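You operate a simulated robot arm through the tools that you are given. There is no shell and no other tool. Be economical: measure what you need, move in short steps, check, and stop when the job is done.

Carry out the task below with a simulated robot arm. There is one attempt and no reset: what you move stays moved.

Task
Turn the yellow and blue action knobs till their gauges read 0, then play test key F three times.
Fine: zero the counter before playing, so that it shows 3; leave the other knobs and keys.
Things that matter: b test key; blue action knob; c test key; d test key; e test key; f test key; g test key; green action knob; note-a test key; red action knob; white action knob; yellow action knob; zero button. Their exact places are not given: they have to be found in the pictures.

The check looks at the end state, three seconds after you hand in, the way a careful person would. Anything else that was tipped, shoved, dropped, spilled or broken makes it a failure.

Robot
A 7-joint arm with a vacuum gripper on a trunk, on a base that drives. Base frame: it is fixed to the floor where the robot stands at the start and does not move with it; the origin is under the middle of the robot, x ahead of it, y to its left, z up. Units: cm, rad, N and s.
With the tool pointing down near the work surface it reaches from about 10 to 62 cm from the robot's upright axis, wherever it stands. Its first joint turns from -1.204 to 3.002 rad. Places, roughly: b test key [30, -80, 90]; blue action knob [50, -50, 100]; c test key [30, 10, 90]; d test key [30, -10, 90]; e test key [30, -20, 90]; f test key [30, -30, 90]; g test key [30, -50, 90]; green action knob [50, -30, 100]; note-a test key [30, -60, 90]; red action knob [50, 0, 100]; white action knob [50, -70, 100]; yellow action knob [50, -20, 100]; zero button [50, -100, 130]. Payload 1.06 kg.
Tool frame: the origin (TCP) lies in the middle of the cups' lips, and z points out of the cups. The gripper has 1 cup of 2.4 cm across, covering 2.4 by 2.4 cm (tool x, y); the bellows give 0.8 cm. With the vacuum on, a cup seals on a smooth face that it is pressed against (1 to 4 N); it does not hold porous or soft things. The pull reaches 23 N.
Orientation is told as [roll, pitch, yaw] about the base's x, y, z axes, in that order, counted from this pose: with the cups facing straight down, the tool's x points along the base's -x, its y along +y and its z along -z.

Tools
- The arm moves only by the tool step_arm. Its argument "plan" is a list of rows, each an object (a shift or turn left out is 0, a gripper value left out holds the last) with "suction": the vacuum: 1 switches it on, 0 off; "xyz": the shift along the tool's x, y, z in cm, a list of three; "delta_rot": the turn, a rotation vector about the tool's x, y, z in rad, a list of three. In form: [{"suction": suction, "xyz": [tx, ty, tz], "delta_rot": [ax, ay, az]}, ...]. A call has 1 to 12 rows; each row shifts and turns the commanded pose from where the row before left it, along the tool's axes as they then stand. A row lasts 0.2 s, in which the tool goes at most 5 cm and 0.15 rad; a call with a longer step from one row to the next is refused whole, and so is a gripper value outside its range. Where a pose cannot be reached the arm comes as near as it can. A force on the tool above 40 N (or 10 N above the force at the start of the call, whichever is more), or a blocked arm, ends the call early, and 0.2 s more pass. The pull builds up within a second once a cup has sealed. Time passes only in rows, and 0.2 s behind the last, so rows that do not move give it time. It gives the time, the measured TCP pose, the force on the tool (base axes) and the pull of the vacuum at its end, in the units of the frame above (readings bear some noise), with the torque about the TCP (base axes, N m) and any sound that the robot's microphone picked up.
- Cameras (640 x 400 px; columns grow to the right, rows downward): "scene" is now at [14.27, -6.62, 120.94]; the picture's right is [-0.73, -0.68, 0.00], its down [-0.41, 0.44, -0.80] and it looks along [0.54, -0.59, -0.60] (base axes); focal length 214 px, centre (320, 200). "wrist" rides on the gripper at [7.8, 1.9, -9.6] in the tool frame; the picture's right is [-0.24, 0.97, 0.00], its down [-0.71, -0.17, -0.69] and it looks along [-0.67, -0.16, 0.73] (tool axes); focal length 243 px, centre (320, 200).
- capture(camera): a new picture of that camera. The clock stands still meanwhile.
- lift_body(by): slides the trunk up (or, below 0, down) by that many cm; the arm and the scene camera ride with it, the base frame stays. It gives what a move gives, with no picture.
- drive_base(legs): drives the robot by 1 to 6 legs, each [ahead, left, turn to the left] in cm, cm and rad, along the robot's own axes; the way and the turn of a leg run together, so that a leg with both is an arc; at most 150 cm and 3.142 rad a leg. The arm and the cameras ride along, it lands a little off, and it stops where it bumps. It gives what a move gives.
- aim_head(pan, tilt): turns the head with the scene camera to pan (to the left, within 1.396 rad either way) and tilt (down, from -0.506 to 1.204), counted from straight ahead of the robot. It gives what a move gives.
- locate(camera, pixels): for up to 12 pixels [column, row] of the newest picture of that camera ("zoom" is the newest enlarged one), the place [x, y, z] in the base frame of the surface seen there, good to about 0.2 cm. The clock stands still meanwhile.
- inspect(camera, box): a new picture of the part [left, top, right, bottom] of that camera's present view, enlarged. The clock stands still meanwhile.
- close_job(): hands the job in; it is judged then, once.

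Keep the steps short. Do not move on a guess: measure, check each grasp and each placing, and mend mistakes. In all there are 80 turns and 52 pictures (those below and enlarged ones count). Leave the vacuum off and the arm clear of the work at the hand-in unless told otherwise, and finish with a single line.

The tools are called after "Request:" by a JSON object that holds its "api" and its "payload". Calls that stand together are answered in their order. step_arm: Moves the arm, as the interface text tells. Its arguments: {"type":"object","properties":{"plan":{"type":"array","items":{"type":"object","properties":{"suction":{"type":"number"},"xyz":{"type":"array","items":{"type":"number"}},"delta_rot":{"type":"array","items":{"type":"number"}}}}}},"required":["plan"]} The other tools are called the same way: lift_body (by) slides the trunk up or down; drive_base (legs) drives the base; aim_head (pan, tilt) turns the head that bears the scene camera; capture (camera) takes a picture; locate (camera, pixels) gives the place of the surface under pixels of a picture; inspect (camera, box) takes an enlarged picture of a part of a camera's view; close_job () hands the job in.

At the start:

```text
t: 0.0
position: [19.95, -27.25, 121.59]
ee_rot: [0.0, 0.001, 0.001]
force: [0.0, 0.2, -0.1]
torque: [-0.02, 0.0, -0.03]
pull: 0.1
trunk travel left (down, up): [-37.5, 11.7]
robot x, y, heading: [-0.03, -0.16, -0.001]
head pan, tilt: [-0.826, 0.642]
```

scene: 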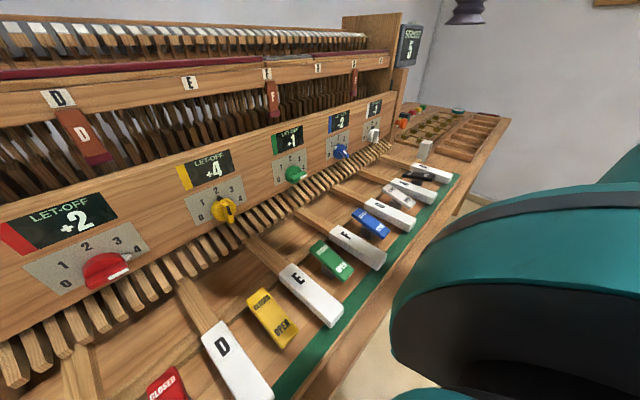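
wrist: 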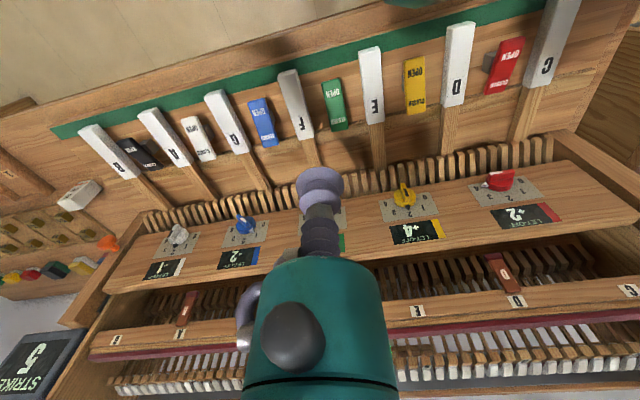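

I see a keyboard test bench with coloured knobs, gauges, and OPEN/CLOSED rockers. I'll zoom in on the knobs and gauges first.

Request:
{"api": "inspect", "payload": {"camera": "scene", "box": [160, 80, 400, 230]}}

Request:
{"api": "inspect", "payload": {"camera": "scene", "box": [230, 140, 470, 340]}}

Request:
{"api": "inspect", "payload": {"camera": "scene", "box": [340, 10, 520, 190]}}

```text
2.67 times, centred on (280, 155) of scene
```

zoom: 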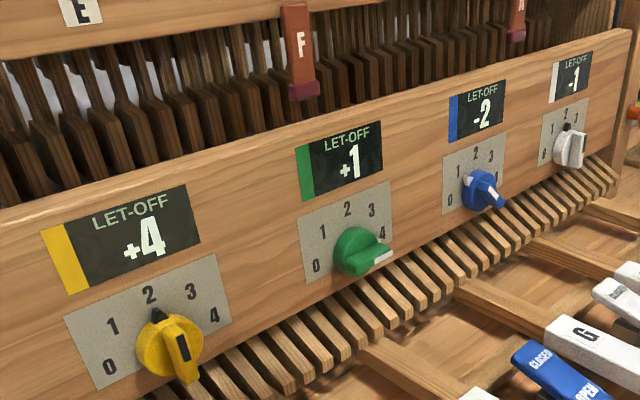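

```text
2.00 times, centred on (350, 240) of scene
```

zoom: 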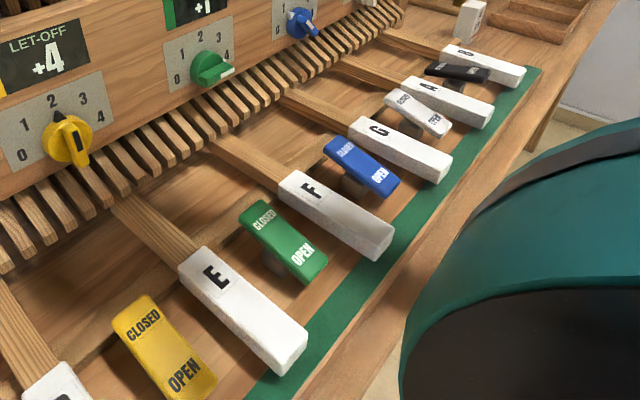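

```text
2.22 times, centred on (430, 100) of scene
```

zoom: 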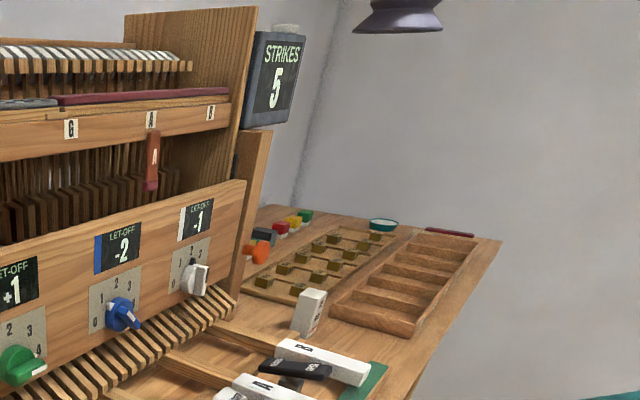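

The yellow gauge reads +4, the blue reads -2, and STRIKES shows 5. Next I'll measure the knobs, the rockers, key F and the counter in a fresh scene picture.

Request:
{"api": "capture", "payload": {"camera": "scene"}}

Request:
{"api": "locate", "payload": {"camera": "scene", "pixels": [[222, 211], [231, 215], [218, 199], [341, 151], [347, 156], [296, 174], [373, 134], [346, 236], [360, 245], [411, 47], [415, 27], [202, 206]]}}

Request:
{"api": "inspect", "payload": {"camera": "scene", "box": [180, 150, 260, 230]}}

Request:
{"api": "inspect", "payload": {"camera": "scene", "box": [320, 120, 390, 170]}}

Request:
{"api": "inspect", "payload": {"camera": "scene", "box": [390, 10, 440, 80]}}

```text
46 pictures are left
```

scene: 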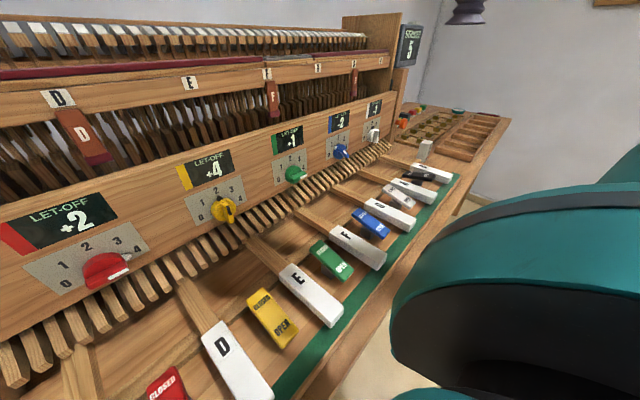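

```text
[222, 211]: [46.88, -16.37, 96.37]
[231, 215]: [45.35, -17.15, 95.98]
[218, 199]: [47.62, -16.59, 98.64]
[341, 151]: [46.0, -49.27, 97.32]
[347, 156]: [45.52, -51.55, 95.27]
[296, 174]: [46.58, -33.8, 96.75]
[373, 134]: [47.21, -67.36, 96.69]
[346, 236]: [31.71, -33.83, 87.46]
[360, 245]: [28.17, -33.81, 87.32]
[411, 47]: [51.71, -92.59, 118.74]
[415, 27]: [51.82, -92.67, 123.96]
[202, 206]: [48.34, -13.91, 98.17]
```

```text
5.00 times, centred on (220, 190) of scene
```

zoom: 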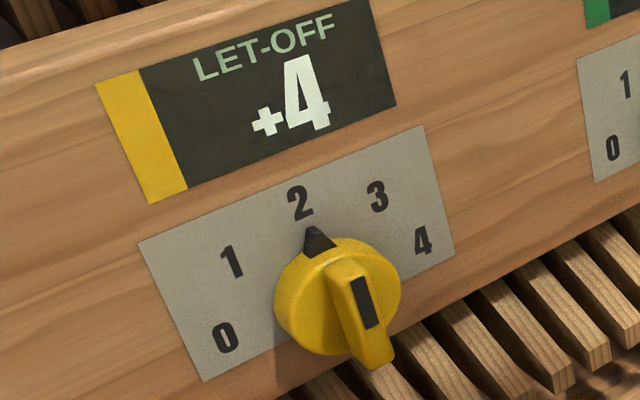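

```text
8.00 times, centred on (355, 145) of scene
```

zoom: 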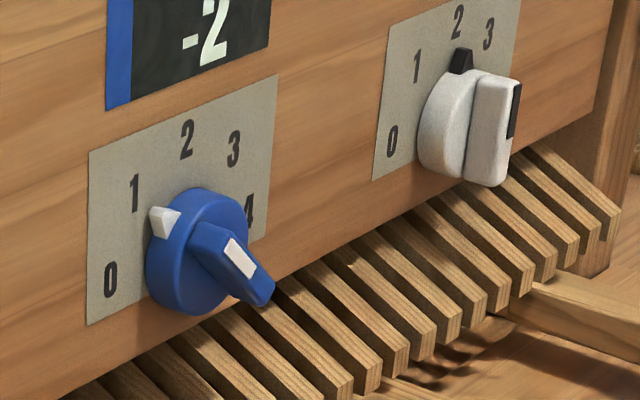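

```text
5.71 times, centred on (415, 45) of scene
```

zoom: 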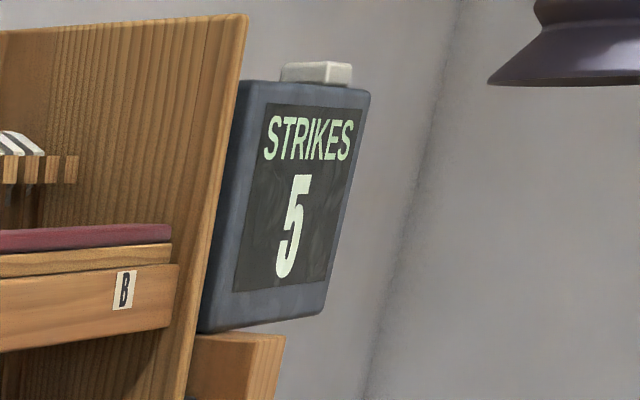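

Pointers: yellow is at 2, blue near 1. The zero button sits on top of the counter, so I'll measure that from the zoom. In parallel I'll tilt the tool 45° forward where it is, in free space.

Request:
{"api": "locate", "payload": {"camera": "zoom", "pixels": [[315, 65], [285, 72], [348, 72], [318, 76], [300, 64], [342, 64], [325, 95]]}}

Request:
{"api": "step_arm", "payload": {"plan": [{"delta_rot": [0, -0.14, 0]}, {"delta_rot": [0, -0.14, 0]}, {"delta_rot": [0, -0.14, 0]}, {"delta_rot": [0, -0.14, 0]}, {"delta_rot": [0, -0.14, 0]}, {"delta_rot": [0, -0.085, 0]}, {"xyz": [0, 0, 0]}]}}

Request:
{"api": "inspect", "payload": {"camera": "scene", "box": [190, 180, 250, 230]}}

Request:
{"api": "locate", "payload": {"camera": "zoom", "pixels": [[340, 130], [352, 130], [350, 170], [372, 215], [395, 270], [310, 200], [380, 155], [335, 180], [340, 280]]}}

Request:
{"api": "capture", "payload": {"camera": "wrist"}}

```text
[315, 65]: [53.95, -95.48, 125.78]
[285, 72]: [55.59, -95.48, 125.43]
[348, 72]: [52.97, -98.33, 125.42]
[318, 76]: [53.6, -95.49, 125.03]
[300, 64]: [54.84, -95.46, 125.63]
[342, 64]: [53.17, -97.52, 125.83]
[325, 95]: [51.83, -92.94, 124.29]
```

```text
t: 1.6
position: [19.93, -27.24, 121.75]
ee_rot: [-0.001, -0.786, 0.001]
force: [-0.3, 0.3, 1.0]
torque: [0.02, 0.0, 0.0]
pull: 0.0
trunk travel left (down, up): [-37.5, 11.7]
robot x, y, heading: [-0.07, 0.22, 0.0]
head pan, tilt: [-0.826, 0.642]
```

```text
8.00 times, centred on (220, 205) of scene
```

zoom: 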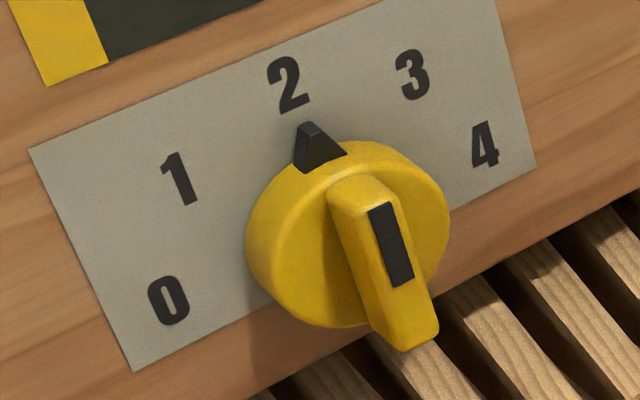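

```text
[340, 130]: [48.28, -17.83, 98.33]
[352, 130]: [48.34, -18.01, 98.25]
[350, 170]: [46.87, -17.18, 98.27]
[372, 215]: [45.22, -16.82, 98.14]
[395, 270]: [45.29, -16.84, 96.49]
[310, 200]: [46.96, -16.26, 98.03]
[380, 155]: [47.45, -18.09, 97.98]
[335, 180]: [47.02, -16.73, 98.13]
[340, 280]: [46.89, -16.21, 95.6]
```

```text
41 pictures are left
```

wrist: 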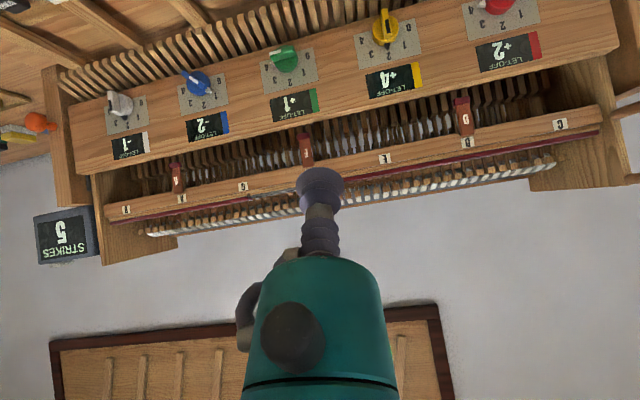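

The yellow bar is 45.2–47 in x, about 94.5–98.5 in z, with its middle at y -16.85. I'll bring the cup beside its top end at y -20.2, stopping 5 cm short.

Request:
{"api": "step_arm", "payload": {"plan": [{"xyz": [0, 3.5, 0]}, {"xyz": [-1.5, 3.5, 0]}, {"xyz": [0, 0, 4.5]}, {"xyz": [0, 0, 4.5]}, {"xyz": [0, 0, 4.5]}, {"xyz": [0, 0, 4.5]}, {"xyz": [0, 0, 4.5]}, {"xyz": [0, 0, 4]}, {"xyz": [0, 0, 3.5]}, {"xyz": [0, 0, 0]}]}}

Request:
{"api": "capture", "payload": {"camera": "wrist"}}

```text
t: 3.8
position: [42.2, -20.4, 101.36]
ee_rot: [0.0, -0.785, 0.0]
force: [0.9, -0.3, 0.5]
torque: [0.0, 0.0, 0.0]
pull: 0.1
trunk travel left (down, up): [-37.5, 11.7]
robot x, y, heading: [0.2, -0.04, -0.003]
head pan, tilt: [-0.826, 0.642]
```

```text
40 pictures are left
```

wrist: 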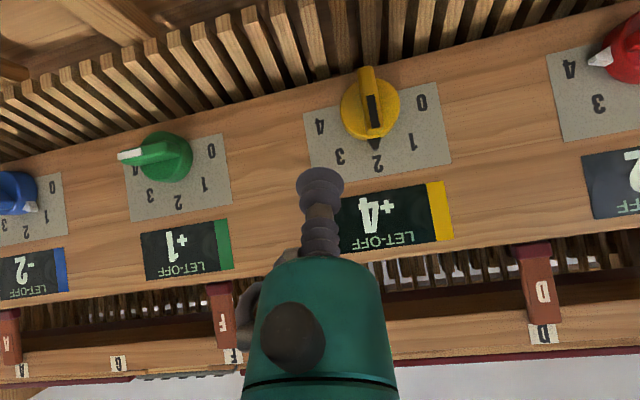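

The cup is right of the yellow bar with nothing in between. I'll go in 5 cm and push slowly towards +y.

Request:
{"api": "step_arm", "payload": {"plan": [{"xyz": [0, 0, 2.5]}, {"xyz": [0, 0, 2.5]}, {"xyz": [0, 0.5, 0]}, {"xyz": [0, 0.5, 0]}, {"xyz": [0, 0.4, 0]}, {"xyz": [0, 0.4, 0]}, {"xyz": [0, 0.4, 0]}, {"xyz": [0, 0.4, 0]}, {"xyz": [0, 0.3, 0]}, {"xyz": [0, 0, 0]}]}}

Request:
{"api": "capture", "payload": {"camera": "wrist"}}

```text
t: 6.0
position: [45.6, -17.37, 98.03]
ee_rot: [0.001, -0.785, 0.001]
force: [-0.3, -0.2, -0.9]
torque: [0.0, 0.0, 0.03]
pull: 0.1
trunk travel left (down, up): [-37.5, 11.7]
robot x, y, heading: [-0.23, -0.24, 0.0]
head pan, tilt: [-0.826, 0.642]
```

```text
39 pictures are left
```

wrist: 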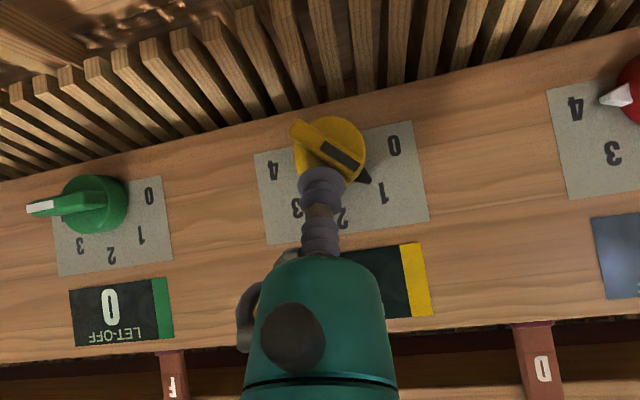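

The yellow knob turned to about 1, and the green gauge went from +1 to 0, so the gauges are linked. I'll read all of them from the head camera.

Request:
{"api": "inspect", "payload": {"camera": "scene", "box": [140, 80, 400, 240]}}

```text
2.46 times, centred on (270, 160) of scene
```

zoom: 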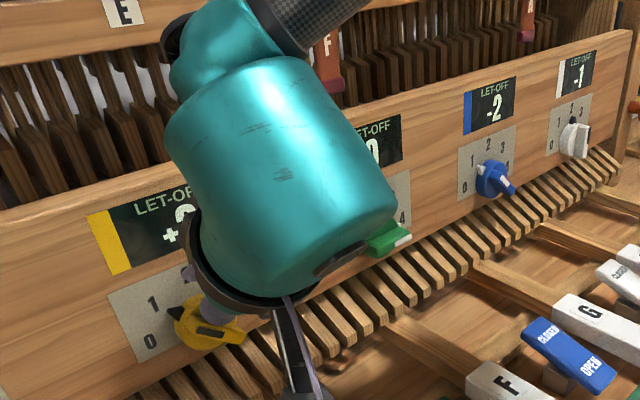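

The view of the yellow gauge is blocked. I'll back off a little and read it.

Request:
{"api": "step_arm", "payload": {"plan": [{"xyz": [0, -0.6, 0]}, {"xyz": [0, -1, 0]}, {"xyz": [0, 0, -4]}, {"xyz": [0, 0, -2]}, {"xyz": [0, 0, 0]}]}}

Request:
{"api": "capture", "payload": {"camera": "wrist"}}

```text
t: 7.2
position: [41.55, -18.83, 102.2]
ee_rot: [-0.001, -0.787, 0.0]
force: [-0.3, 1.0, -0.2]
torque: [0.01, -0.02, -0.03]
pull: 0.0
trunk travel left (down, up): [-37.5, 11.7]
robot x, y, heading: [-0.18, -0.16, 0.001]
head pan, tilt: [-0.826, 0.642]
```

```text
37 pictures are left
```

wrist: 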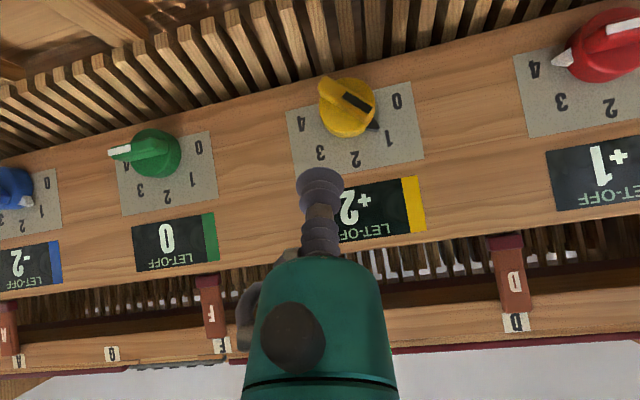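

Yellow now reads +2, so each step is 2, and the neighbouring gauges (red, green) shift by 1. One more step to 0 is needed. I'll go in above the bar and push its pointer end left and down.

Request:
{"api": "step_arm", "payload": {"plan": [{"xyz": [-1.24, 1.68, 0]}, {"xyz": [0, 0, 3]}, {"xyz": [0, 0, 2.48]}, {"xyz": [0.32, 0.45, 0.32]}, {"xyz": [0.32, 0.45, 0.32]}, {"xyz": [0.18, 0.43, 0.18]}, {"xyz": [0.18, 0.42, 0.18]}, {"xyz": [0, 0, 0]}]}}

Request:
{"api": "capture", "payload": {"camera": "wrist"}}

```text
t: 9.0
position: [46.18, -15.68, 97.81]
ee_rot: [0.001, -0.785, -0.001]
force: [0.7, -1.1, 1.1]
torque: [-0.02, -0.01, 0.02]
pull: 0.1
trunk travel left (down, up): [-37.5, 11.7]
robot x, y, heading: [0.09, 0.07, 0.001]
head pan, tilt: [-0.826, 0.642]
```

```text
36 pictures are left
```

wrist: 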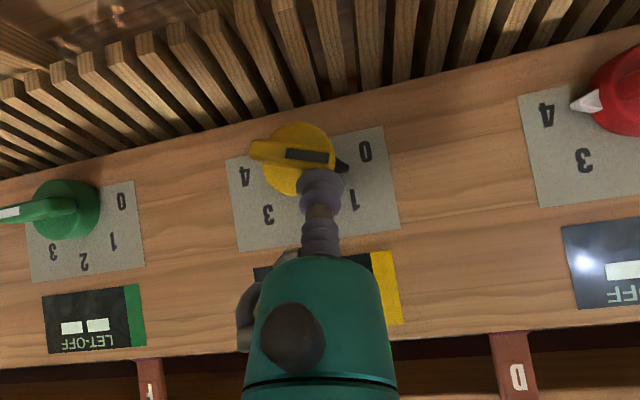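

Gauges show "--", meaning the knob is between steps. I'll push a bit further down.

Request:
{"api": "step_arm", "payload": {"plan": [{"xyz": [0.18, 0.2, 0.18]}, {"xyz": [0.18, 0.1, 0.18]}, {"xyz": [0.18, 0.1, 0.18]}, {"xyz": [0, 0, 0]}]}}

Request:
{"api": "capture", "payload": {"camera": "wrist"}}

```text
t: 10.0
position: [46.25, -15.25, 96.98]
ee_rot: [0.001, -0.786, -0.001]
force: [-0.2, 1.4, 2.0]
torque: [-0.04, 0.05, 0.03]
pull: 0.1
trunk travel left (down, up): [-37.5, 11.7]
robot x, y, heading: [0.07, 0.09, 0.002]
head pan, tilt: [-0.826, 0.642]
```

```text
35 pictures are left
```

wrist: 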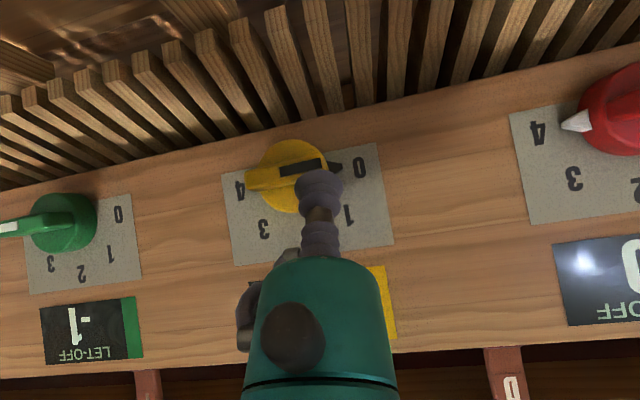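

Green went to -1 and red to 0, which fits yellow at 0. I'll back out up and away and confirm.

Request:
{"api": "step_arm", "payload": {"plan": [{"xyz": [-0.7, 0, -0.7]}, {"xyz": [0, 0, -3]}, {"xyz": [0, 0, -4]}, {"xyz": [0, 0, -4]}, {"xyz": [0, 0, -4]}, {"xyz": [0, 0, 0]}]}}

Request:
{"api": "capture", "payload": {"camera": "wrist"}}

```text
t: 11.4
position: [35.36, -15.2, 108.31]
ee_rot: [-0.002, -0.785, 0.0]
force: [1.0, 0.0, -1.2]
torque: [0.01, 0.01, 0.01]
pull: 0.1
trunk travel left (down, up): [-37.5, 11.7]
robot x, y, heading: [-0.19, -0.32, -0.002]
head pan, tilt: [-0.826, 0.642]
```

```text
34 pictures are left
```

wrist: 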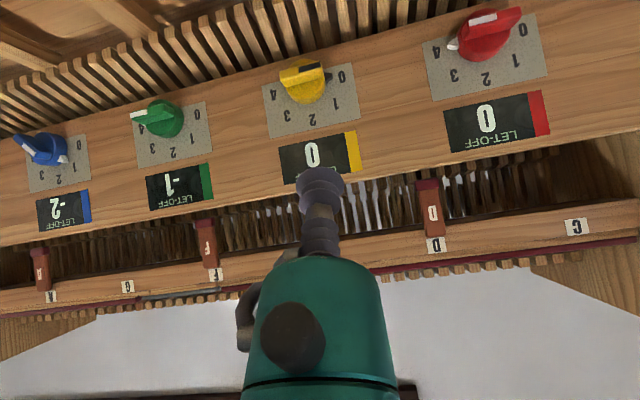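

Yellow reads 0. Next is the blue knob at y≈-50. I'll retract the arm and drive right 35 cm.

Request:
{"api": "step_arm", "payload": {"plan": [{"xyz": [0, 0, -4]}, {"xyz": [0, 0, -4]}, {"xyz": [0, 0, 0]}]}}

Request:
{"api": "drive_base", "payload": {"legs": [[0, -35, 0]]}}

Request:
{"api": "aim_head", "payload": {"pan": -0.5, "tilt": 0.5}}

Request:
{"api": "capture", "payload": {"camera": "scene"}}

```text
t: 12.2
position: [29.8, -15.2, 114.1]
ee_rot: [0.003, -0.785, -0.005]
force: [-0.5, -0.2, 0.5]
torque: [0.01, 0.03, -0.02]
pull: 0.1
trunk travel left (down, up): [-37.5, 11.7]
robot x, y, heading: [0.24, 0.03, -0.001]
head pan, tilt: [-0.826, 0.642]
```

```text
t: 14.4
position: [29.73, -49.27, 114.19]
ee_rot: [-0.001, -0.787, 0.002]
force: [0.3, 0.2, 0.4]
torque: [-0.03, 0.0, -0.02]
pull: 0.0
trunk travel left (down, up): [-37.5, 11.7]
robot x, y, heading: [-0.03, -34.09, 0.003]
head pan, tilt: [-0.826, 0.642]
```

```text
t: 15.2
position: [29.67, -49.13, 114.18]
ee_rot: [-0.002, -0.786, 0.002]
force: [0.1, 0.3, -0.1]
torque: [0.02, 0.0, -0.02]
pull: 0.0
trunk travel left (down, up): [-37.5, 11.7]
robot x, y, heading: [0.09, -34.33, -0.001]
head pan, tilt: [-0.499, 0.499]
```

```text
33 pictures are left
```

scene: 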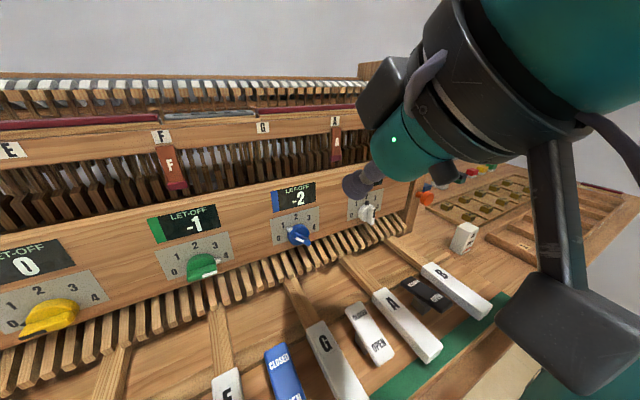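

Blue is well in view. I'll zoom and measure its bar.

Request:
{"api": "inspect", "payload": {"camera": "scene", "box": [268, 210, 332, 250]}}

Request:
{"api": "locate", "payload": {"camera": "scene", "pixels": [[291, 229], [299, 235], [304, 241], [307, 244], [296, 228], [293, 240], [303, 229]]}}

```text
10.00 times, centred on (300, 230) of scene
```

zoom: 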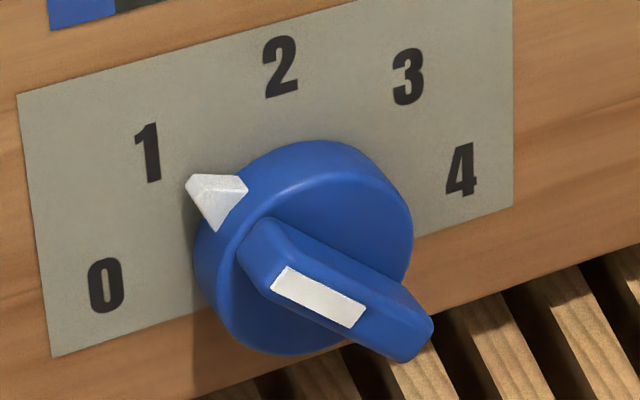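

```text
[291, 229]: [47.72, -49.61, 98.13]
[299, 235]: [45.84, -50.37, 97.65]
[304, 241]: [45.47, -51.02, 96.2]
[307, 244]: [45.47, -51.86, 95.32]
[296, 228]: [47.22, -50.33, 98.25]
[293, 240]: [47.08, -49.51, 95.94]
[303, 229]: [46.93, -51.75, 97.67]
```

Blue bar middle is about (y -50.8, z 96.6), with the pointer at 1. It needs +2, so one step clockwise to 2. I'll enter left of the pointer end and push towards -y.

Request:
{"api": "step_arm", "payload": {"plan": [{"xyz": [0, 1.85, 4]}, {"xyz": [0, 0, 4.5]}, {"xyz": [0, 0, 4.5]}, {"xyz": [0, 0, 4]}, {"xyz": [0, 0, 3]}, {"xyz": [0, 0, 0]}]}}

Request:
{"api": "capture", "payload": {"camera": "wrist"}}

```text
t: 16.6
position: [43.96, -47.42, 99.95]
ee_rot: [-0.003, -0.784, 0.003]
force: [0.2, 0.1, -0.4]
torque: [0.0, 0.0, 0.0]
pull: 0.0
trunk travel left (down, up): [-37.5, 11.7]
robot x, y, heading: [0.04, -34.35, 0.001]
head pan, tilt: [-0.499, 0.499]
```

```text
31 pictures are left
```

wrist: 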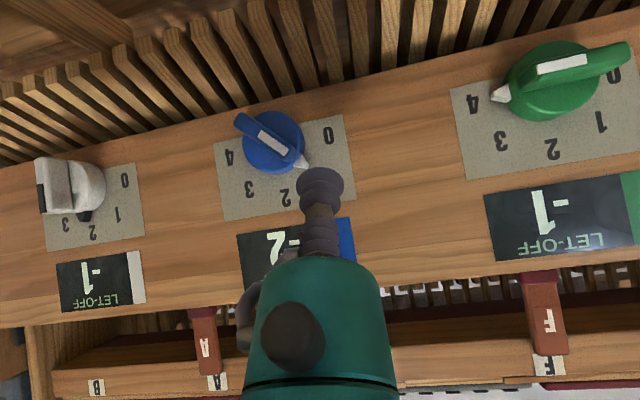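

The cup sits just left of the blue pointer. I'll go in the last 2.8 cm and push right slowly.

Request:
{"api": "step_arm", "payload": {"plan": [{"xyz": [0, 0.1, 1.4]}, {"xyz": [0, 0, 1.4]}, {"xyz": [0, -0.4, 0]}, {"xyz": [0, -0.4, 0]}, {"xyz": [0, -0.4, 0]}, {"xyz": [0, -0.35, 0]}, {"xyz": [0, -0.35, 0]}, {"xyz": [0, 0, 0]}]}}

Request:
{"api": "capture", "payload": {"camera": "wrist"}}

```text
t: 18.4
position: [46.06, -49.08, 98.1]
ee_rot: [-0.003, -0.786, 0.005]
force: [0.0, -0.9, -0.5]
torque: [-0.01, 0.02, 0.03]
pull: 0.1
trunk travel left (down, up): [-37.5, 11.7]
robot x, y, heading: [0.33, -34.11, 0.003]
head pan, tilt: [-0.499, 0.499]
```

```text
30 pictures are left
```

wrist: 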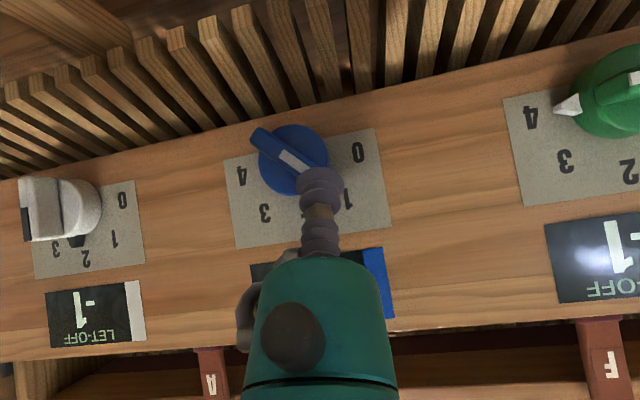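

The blue bar seems not to have turned yet. I'll look closer from the head camera.

Request:
{"api": "inspect", "payload": {"camera": "scene", "box": [250, 190, 346, 250]}}

Request:
{"api": "inspect", "payload": {"camera": "wrist", "box": [220, 100, 400, 230]}}

```text
6.67 times, centred on (298, 220) of scene
```

zoom: 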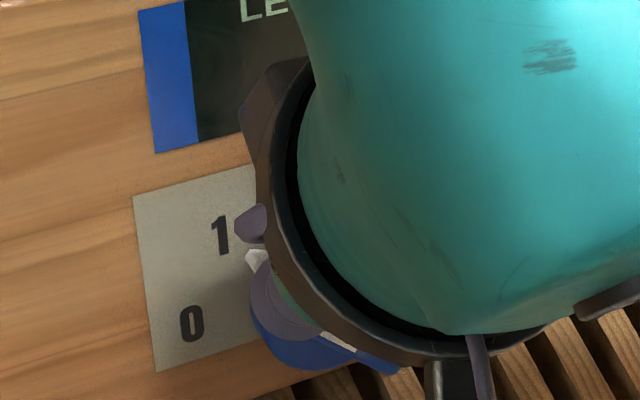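

```text
3.08 times, centred on (310, 165) of wrist
```

zoom: 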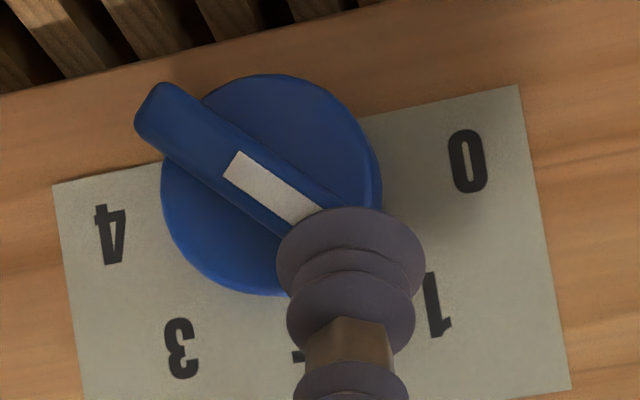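

The cup rides over the short pointer end. It's better to push that half upward from below-left. First I'll check how high the slats under the panel are.

Request:
{"api": "locate", "payload": {"camera": "wrist", "pixels": [[350, 105], [318, 100], [350, 40], [318, 115], [262, 135], [300, 165], [288, 155], [290, 180]]}}

Request:
{"api": "step_arm", "payload": {"plan": [{"xyz": [0, 0.6, 0]}, {"xyz": [0, 0.8, 0]}, {"xyz": [0, 0, -2.5]}, {"xyz": [0, 0, 0]}]}}

Request:
{"api": "capture", "payload": {"camera": "wrist"}}

```text
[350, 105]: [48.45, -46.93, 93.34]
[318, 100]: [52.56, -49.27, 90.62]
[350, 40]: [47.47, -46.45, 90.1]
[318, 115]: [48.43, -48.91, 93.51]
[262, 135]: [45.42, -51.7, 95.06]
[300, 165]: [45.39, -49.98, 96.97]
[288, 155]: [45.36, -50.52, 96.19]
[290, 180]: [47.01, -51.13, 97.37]
```

```text
t: 19.4
position: [44.13, -47.9, 99.73]
ee_rot: [-0.002, -0.786, 0.004]
force: [0.6, -1.5, 0.3]
torque: [0.04, 0.02, -0.02]
pull: 0.1
trunk travel left (down, up): [-37.5, 11.7]
robot x, y, heading: [0.05, -33.71, -0.003]
head pan, tilt: [-0.499, 0.499]
```

```text
27 pictures are left
```

wrist: 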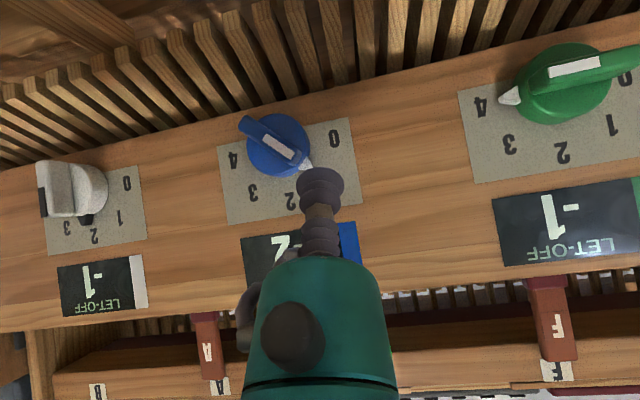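

The panel's lower edge is at z 93.4, so z 95.4 is free. I'll enter low-left of the bar and push up and right.

Request:
{"api": "step_arm", "payload": {"plan": [{"xyz": [2.0, 0, 0]}, {"xyz": [0, 0, 2]}, {"xyz": [0, 0, 2.1]}, {"xyz": [0, -0.3, 0]}, {"xyz": [-0.25, -0.35, -0.25]}, {"xyz": [-0.25, -0.3, -0.25]}, {"xyz": [-0.3, -0.15, -0.3]}, {"xyz": [-0.3, -0.15, -0.3]}, {"xyz": [-0.3, -0.1, -0.3]}, {"xyz": [0, 0, 0]}]}}

Request:
{"api": "capture", "payload": {"camera": "wrist"}}

```text
t: 21.6
position: [45.67, -49.08, 97.48]
ee_rot: [-0.004, -0.786, 0.004]
force: [0.4, 0.2, -0.2]
torque: [0.0, -0.03, -0.01]
pull: 0.0
trunk travel left (down, up): [-37.5, 11.7]
robot x, y, heading: [0.08, -34.37, 0.002]
head pan, tilt: [-0.499, 0.499]
```

```text
26 pictures are left
```

wrist: 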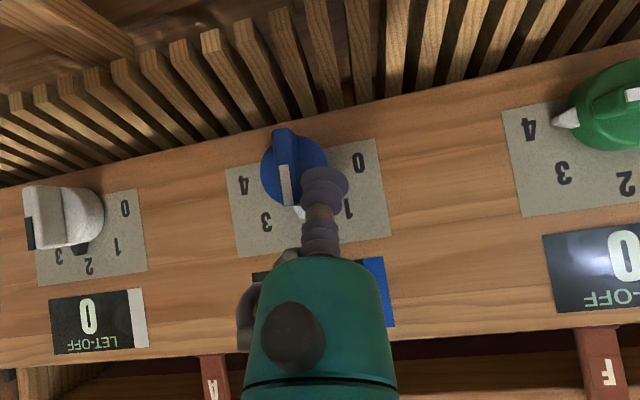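

White and green now both read 0, as expected when blue is at 2. I'll back off and confirm blue.

Request:
{"api": "step_arm", "payload": {"plan": [{"xyz": [0, 0.8, 0]}, {"xyz": [0, 0, -4]}, {"xyz": [0, 0, -4.5]}, {"xyz": [0, 0, -4.5]}, {"xyz": [0, 0, 0]}]}}

Request:
{"api": "capture", "payload": {"camera": "wrist"}}

Request:
{"api": "capture", "payload": {"camera": "scene"}}

```text
t: 22.9
position: [36.59, -48.54, 106.36]
ee_rot: [-0.001, -0.785, 0.004]
force: [0.0, 0.0, 0.0]
torque: [0.01, 0.02, -0.02]
pull: 0.2
trunk travel left (down, up): [-37.5, 11.7]
robot x, y, heading: [-0.04, -33.85, 0.002]
head pan, tilt: [-0.499, 0.499]
```

```text
25 pictures are left
```

wrist: 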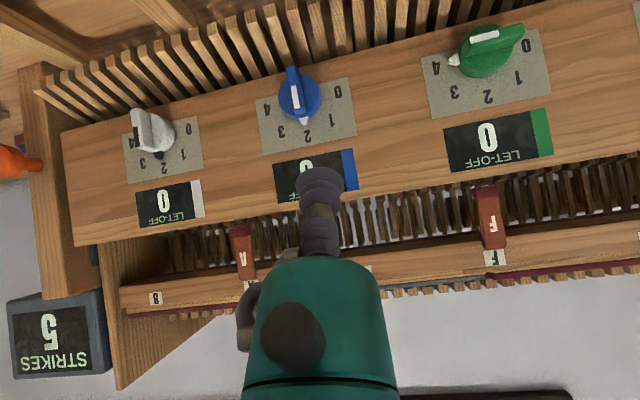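

```text
24 pictures are left
```

scene: 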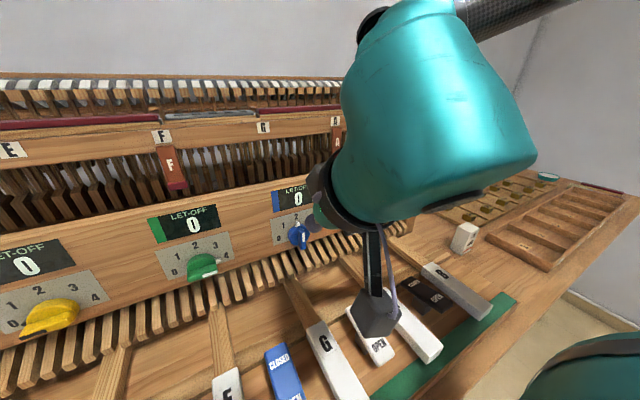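

Yellow and blue both read 0. Next is the zero button on the counter. A hanging lamp stood near there in the first picture, so I'll retract, raise the trunk and look right before driving.

Request:
{"api": "step_arm", "payload": {"plan": [{"xyz": [0, 0, -4.5]}, {"xyz": [0, 0, -4.5]}, {"xyz": [0, 0, -4]}, {"xyz": [0, 0, 0]}]}}

Request:
{"api": "aim_head", "payload": {"pan": -1.0, "tilt": 0.25}}

Request:
{"api": "capture", "payload": {"camera": "scene"}}

```text
t: 23.9
position: [27.31, -48.52, 115.67]
ee_rot: [-0.002, -0.783, 0.003]
force: [0.7, 0.4, 0.3]
torque: [-0.04, -0.02, 0.0]
pull: 0.1
trunk travel left (down, up): [-37.5, 11.7]
robot x, y, heading: [0.36, -34.08, 0.001]
head pan, tilt: [-0.499, 0.499]
```

```text
t: 24.8
position: [27.3, -48.45, 115.57]
ee_rot: [0.003, -0.785, 0.001]
force: [-0.6, -0.4, -1.1]
torque: [-0.01, -0.01, 0.03]
pull: 0.0
trunk travel left (down, up): [-37.5, 11.7]
robot x, y, heading: [0.24, -34.02, 0.004]
head pan, tilt: [-1.0, 0.25]
```

```text
23 pictures are left
```

scene: 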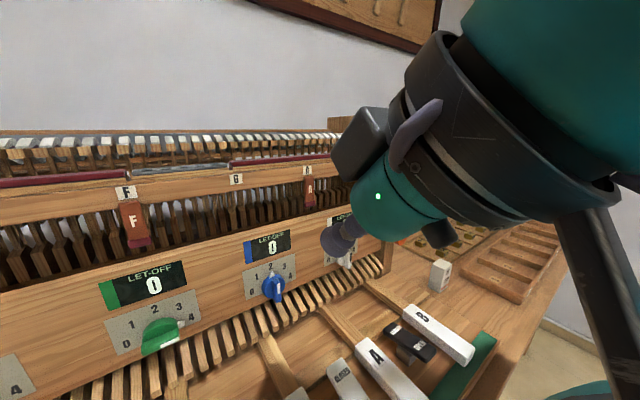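

That "lamp" turns out to be my own cup, by its projected place, so there is no obstacle. Driving right 49 cm brings the tool level with the button.

Request:
{"api": "lift_body", "payload": {"by": 11}}

Request:
{"api": "drive_base", "payload": {"legs": [[0, -49, 0]]}}

Request:
{"api": "aim_head", "payload": {"pan": 0.1, "tilt": 0.2}}

Request:
{"api": "capture", "payload": {"camera": "scene"}}

Request:
{"api": "capture", "payload": {"camera": "wrist"}}

```text
t: 26.2
position: [27.3, -48.39, 126.77]
ee_rot: [-0.002, -0.783, 0.002]
force: [0.0, 0.1, -0.3]
torque: [-0.03, -0.01, 0.0]
pull: 0.1
trunk travel left (down, up): [-48.5, 0.7]
robot x, y, heading: [0.14, -34.3, 0.007]
head pan, tilt: [-1.0, 0.25]
```

```text
t: 29.1
position: [27.37, -97.61, 126.73]
ee_rot: [-0.003, -0.787, 0.002]
force: [0.5, -0.2, 0.0]
torque: [0.02, -0.01, -0.01]
pull: 0.0
trunk travel left (down, up): [-48.5, 0.7]
robot x, y, heading: [0.05, -83.51, 0.001]
head pan, tilt: [-1.0, 0.25]
```

```text
t: 30.4
position: [27.43, -97.56, 126.81]
ee_rot: [-0.001, -0.786, 0.006]
force: [0.3, -0.3, -0.2]
torque: [0.04, 0.03, 0.02]
pull: 0.1
trunk travel left (down, up): [-48.5, 0.7]
robot x, y, heading: [0.18, -83.62, 0.007]
head pan, tilt: [0.099, 0.201]
```

```text
22 pictures are left
```

scene: 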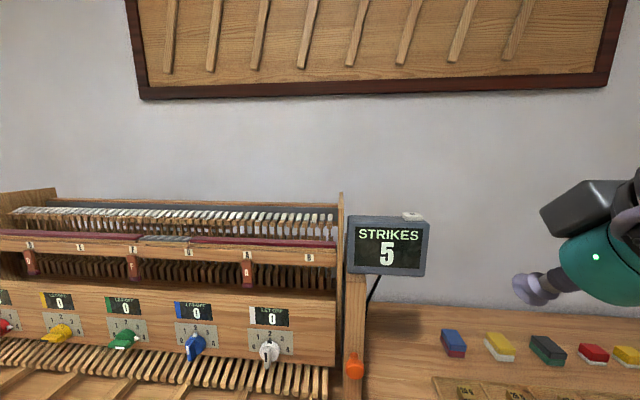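

```text
21 pictures are left
```

wrist: 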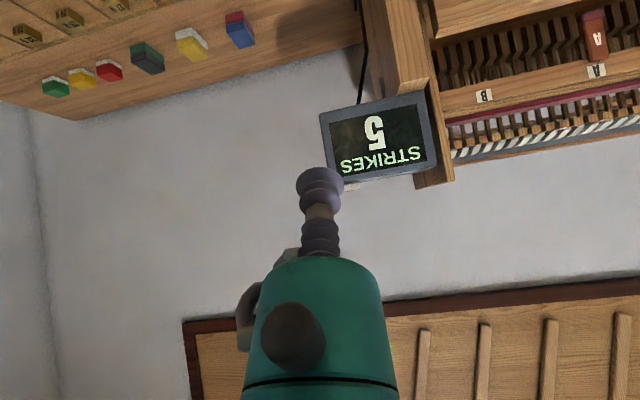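

Counter in plain view, all gauges 0. I'll zoom on the button and measure it.

Request:
{"api": "inspect", "payload": {"camera": "scene", "box": [380, 195, 440, 235]}}

Request:
{"api": "locate", "payload": {"camera": "scene", "pixels": [[413, 216], [406, 215], [420, 216], [413, 213], [413, 218], [390, 217], [425, 222]]}}

```text
10.00 times, centred on (410, 215) of scene
```

zoom: 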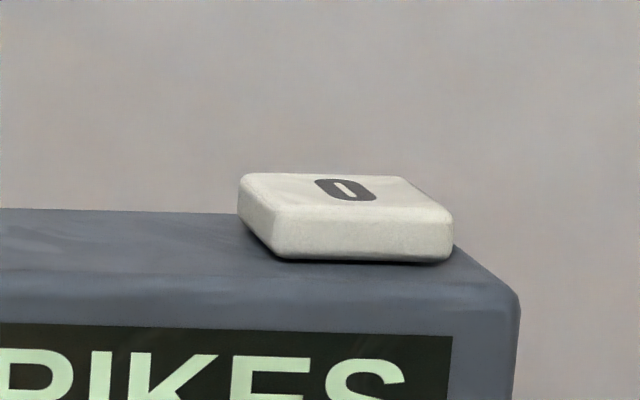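

```text
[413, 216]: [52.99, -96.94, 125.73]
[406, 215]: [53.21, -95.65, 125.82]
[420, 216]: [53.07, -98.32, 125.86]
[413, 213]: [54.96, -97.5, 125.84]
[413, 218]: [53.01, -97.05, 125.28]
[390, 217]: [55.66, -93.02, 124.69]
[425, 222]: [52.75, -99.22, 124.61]
```

The button top is z 125.85 and its middle (54.4, -97.1). I'll turn the tool straight down, rise, and move above it.

Request:
{"api": "step_arm", "payload": {"plan": [{"delta_rot": [0, 0.14, 0]}, {"delta_rot": [0, 0.14, 0]}, {"delta_rot": [0, 0.14, 0]}, {"delta_rot": [0, 0.14, 0]}, {"delta_rot": [0, 0.14, 0]}, {"delta_rot": [0, 0.085, 0]}, {"xyz": [0, 0.45, -4]}, {"xyz": [-4, 0, 0]}, {"xyz": [-4, 0, 0]}, {"xyz": [-4, 0, 0]}, {"xyz": [0, 0, 0]}]}}

Request:
{"api": "step_arm", "payload": {"plan": [{"xyz": [-4, 0, 0]}, {"xyz": [-4, 0, 0]}, {"xyz": [-4, 0, 0]}, {"xyz": [-3, 0, 0]}, {"xyz": [0, 0, 0]}]}}

Request:
{"api": "capture", "payload": {"camera": "wrist"}}

```text
t: 32.8
position: [38.61, -97.61, 130.71]
ee_rot: [-0.001, -0.004, 0.003]
force: [-0.3, 0.9, 0.2]
torque: [-0.03, 0.01, 0.01]
pull: 0.1
out of reach, approached as far as the arm can: row 10
trunk travel left (down, up): [-48.5, 0.7]
robot x, y, heading: [0.19, -83.52, 0.002]
head pan, tilt: [0.099, 0.201]
```

```text
t: 34.0
position: [46.38, -103.34, 126.18]
ee_rot: [-0.001, -0.001, 0.002]
force: [-0.1, -0.5, 0.3]
torque: [0.0, 0.0, 0.03]
pull: 0.1
out of reach, approached as far as the arm can: row 1, 2, 3, 4
trunk travel left (down, up): [-48.5, 0.7]
robot x, y, heading: [0.06, -82.93, 0.002]
head pan, tilt: [0.099, 0.201]
```

```text
19 pictures are left
```

wrist: 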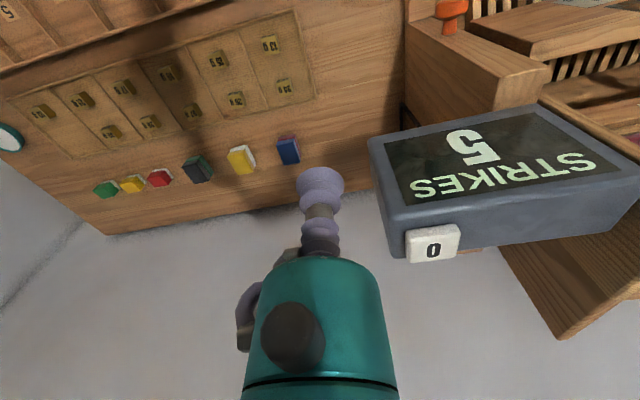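

Tool-down is out of reach at this height, and the arm stopped beside the counter without contact. I'll pull straight back, then use the 45° tilt, which reaches further.

Request:
{"api": "step_arm", "payload": {"plan": [{"xyz": [4, 0, 0]}, {"xyz": [4, 0, 0]}, {"xyz": [4, 0, 0]}, {"xyz": [4, 0, 0]}, {"xyz": [0, 0, 0]}]}}

```text
t: 35.2
position: [30.52, -102.91, 126.29]
ee_rot: [-0.001, -0.001, 0.004]
force: [-0.2, 0.0, -0.7]
torque: [0.02, 0.01, 0.02]
pull: 0.0
trunk travel left (down, up): [-48.5, 0.7]
robot x, y, heading: [0.34, -83.53, 0.003]
head pan, tilt: [0.099, 0.201]
```

Request:
{"api": "step_arm", "payload": {"plan": [{"delta_rot": [0, -0.14, 0]}, {"delta_rot": [0, -0.14, 0]}, {"delta_rot": [0, -0.14, 0]}, {"delta_rot": [0, -0.14, 0]}, {"delta_rot": [0, -0.14, 0]}, {"delta_rot": [0, -0.085, 0]}, {"xyz": [-3.3, 2.9, -1]}, {"xyz": [-2, 2.9, -2.3]}, {"xyz": [-3, 0, 3]}, {"xyz": [-3, 0, 3]}, {"xyz": [-2.5, 0, 2.5]}, {"xyz": [0, 0, 0]}]}}

Request:
{"api": "capture", "payload": {"camera": "wrist"}}

```text
t: 37.8
position: [44.08, -97.56, 132.63]
ee_rot: [-0.001, -0.785, 0.006]
force: [0.1, 0.1, 0.0]
torque: [0.03, -0.02, 0.02]
pull: 0.1
trunk travel left (down, up): [-48.5, 0.7]
robot x, y, heading: [0.76, -83.47, 0.002]
head pan, tilt: [0.099, 0.201]
```

```text
18 pictures are left
```

wrist: 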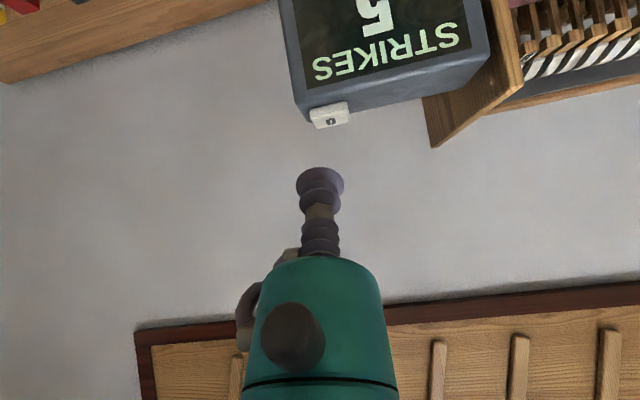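

That pose is reachable. I'll go forward 10.5 cm at this height, then see.

Request:
{"api": "step_arm", "payload": {"plan": [{"xyz": [-2.5, 0.4, 2.5]}, {"xyz": [-2.5, 0, 2.5]}, {"xyz": [-2.5, 0, 2.5]}, {"xyz": [0, 0, 0]}]}}

Request:
{"api": "inspect", "payload": {"camera": "scene", "box": [340, 130, 500, 290]}}

```text
t: 38.8
position: [53.62, -97.24, 132.43]
ee_rot: [-0.002, -0.785, 0.001]
force: [-0.1, 0.4, 0.2]
torque: [0.01, 0.01, 0.0]
pull: 0.0
out of reach, approached as far as the arm can: row 3
trunk travel left (down, up): [-48.5, 0.7]
robot x, y, heading: [-0.1, -83.34, 0.008]
head pan, tilt: [0.099, 0.201]
```

```text
2.50 times, centred on (420, 210) of scene
```

zoom: 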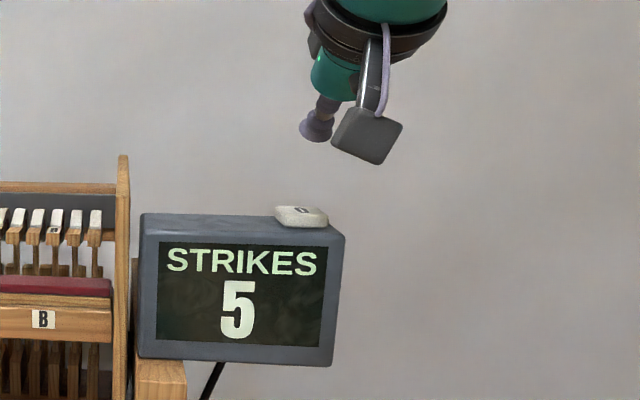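

The cup is above and slightly short of the button. I'll move along the tool axis to x≈55 and lower to just above it.

Request:
{"api": "step_arm", "payload": {"plan": [{"xyz": [0, 0.1, 1.9]}, {"xyz": [1, 0, 1]}, {"xyz": [0.8, 0, 0.8]}, {"xyz": [0, 0, 0]}]}}

Request:
{"api": "inspect", "payload": {"camera": "wrist", "box": [240, 80, 400, 240]}}

```text
t: 39.8
position: [55.1, -98.0, 128.46]
ee_rot: [-0.002, -0.786, 0.002]
force: [1.1, -0.6, -0.1]
torque: [-0.01, 0.0, 0.0]
pull: 0.0
out of reach, approached as far as the arm can: row 1
trunk travel left (down, up): [-48.5, 0.7]
robot x, y, heading: [0.01, -83.3, 0.005]
head pan, tilt: [0.099, 0.201]
```

```text
2.50 times, centred on (320, 160) of wrist
```

zoom: 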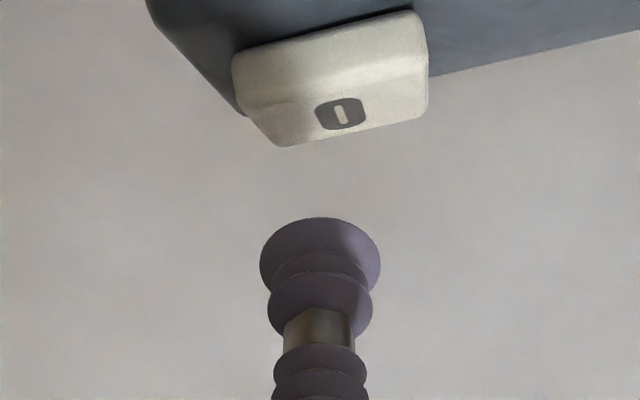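

y has drifted to -98.0, so I'll shift back 0.9 and press straight down in small steps.

Request:
{"api": "step_arm", "payload": {"plan": [{"xyz": [0, 0.9, 0]}, {"xyz": [0.7, 0, 0.7]}, {"xyz": [0.35, 0, 0.35]}, {"xyz": [0.25, 0, 0.25]}, {"xyz": [0.25, 0, 0.25]}, {"xyz": [0, 0, 0]}]}}

Request:
{"api": "inspect", "payload": {"camera": "scene", "box": [340, 170, 460, 290]}}

```text
t: 41.2
position: [54.92, -97.04, 126.35]
ee_rot: [-0.003, -0.787, 0.006]
force: [-0.6, -0.6, 0.7]
torque: [0.01, -0.02, 0.0]
pull: 0.0
trunk travel left (down, up): [-48.5, 0.7]
robot x, y, heading: [0.05, -83.47, 0.004]
head pan, tilt: [0.099, 0.201]
```

```text
3.33 times, centred on (400, 230) of scene
```

zoom: 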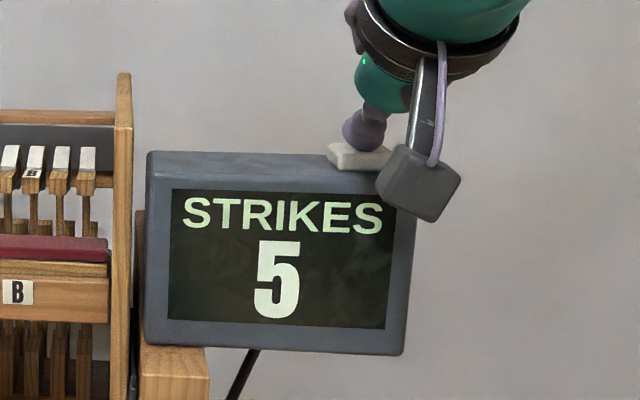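

Only a light touch so far (about 0.7 N), and the counter still shows 5. I'll press deeper gradually.

Request:
{"api": "step_arm", "payload": {"plan": [{"xyz": [0.2, 0, 0.2]}, {"xyz": [0.2, 0, 0.2]}, {"xyz": [0.2, 0, 0.2]}, {"xyz": [0, 0, 0]}]}}

Request:
{"api": "inspect", "payload": {"camera": "scene", "box": [340, 170, 460, 290]}}

```text
t: 42.2
position: [54.73, -97.27, 125.59]
ee_rot: [-0.001, -0.786, 0.005]
force: [0.6, 0.0, 5.8]
torque: [0.03, 0.04, -0.02]
pull: 0.1
trunk travel left (down, up): [-48.5, 0.7]
robot x, y, heading: [0.28, -83.58, 0.0]
head pan, tilt: [0.099, 0.201]
heard: click
```

```text
3.33 times, centred on (400, 230) of scene
```

zoom: 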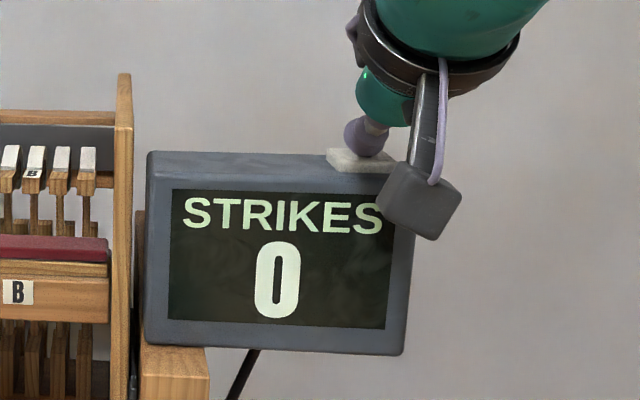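

A click, and the counter shows 0. I'll lift off, pull back, and turn the tool down.

Request:
{"api": "step_arm", "payload": {"plan": [{"xyz": [-1.4, 0, -1.4]}, {"xyz": [-1.4, 0, -1.4]}, {"xyz": [2.5, 0, -2.5]}, {"xyz": [3, 0, -3]}, {"xyz": [3, 0, -3]}, {"xyz": [3, 0, -3]}, {"xyz": [3, 0, -3]}, {"xyz": [3, 0, -3]}, {"xyz": [0, 0, 0]}]}}

Request:
{"api": "step_arm", "payload": {"plan": [{"delta_rot": [0, 0.14, 0]}, {"delta_rot": [0, 0.14, 0]}, {"delta_rot": [0, 0.14, 0]}, {"delta_rot": [0, 0.14, 0]}, {"delta_rot": [0, 0.14, 0]}, {"delta_rot": [0, 0.085, 0]}, {"xyz": [0, 0, 0]}]}}

Request:
{"api": "drive_base", "payload": {"legs": [[0, 60, 0]]}}

Request:
{"api": "aim_head", "payload": {"pan": -0.3, "tilt": 0.6}}

Request:
{"api": "capture", "payload": {"camera": "scene"}}

```text
t: 44.2
position: [30.05, -97.17, 129.48]
ee_rot: [-0.002, -0.784, 0.003]
force: [0.5, -0.3, 0.2]
torque: [0.01, -0.02, 0.03]
pull: 0.1
trunk travel left (down, up): [-48.5, 0.7]
robot x, y, heading: [-0.0, -83.5, 0.009]
head pan, tilt: [0.099, 0.201]
```

```text
t: 45.8
position: [30.14, -97.1, 129.6]
ee_rot: [-0.001, 0.002, 0.003]
force: [0.2, 0.0, 0.5]
torque: [0.01, -0.03, 0.03]
pull: 0.0
trunk travel left (down, up): [-48.5, 0.7]
robot x, y, heading: [0.06, -83.11, 0.001]
head pan, tilt: [0.099, 0.201]
```

```text
t: 49.3
position: [29.53, -36.0, 129.48]
ee_rot: [-0.002, 0.001, 0.019]
force: [0.4, 0.0, 0.2]
torque: [-0.03, 0.01, -0.03]
pull: 0.0
trunk travel left (down, up): [-48.5, 0.7]
robot x, y, heading: [-0.51, -22.57, 0.023]
head pan, tilt: [0.099, 0.201]
```

```text
t: 50.1
position: [29.66, -36.04, 129.47]
ee_rot: [0.001, -0.001, 0.019]
force: [-0.8, -0.5, -0.5]
torque: [-0.01, 0.03, -0.03]
pull: 0.1
trunk travel left (down, up): [-48.5, 0.7]
robot x, y, heading: [-0.45, -22.81, 0.022]
head pan, tilt: [-0.3, 0.6]
```

```text
13 pictures are left
```

scene: 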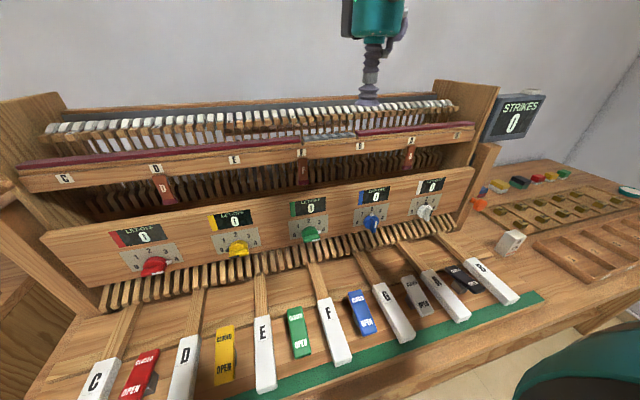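

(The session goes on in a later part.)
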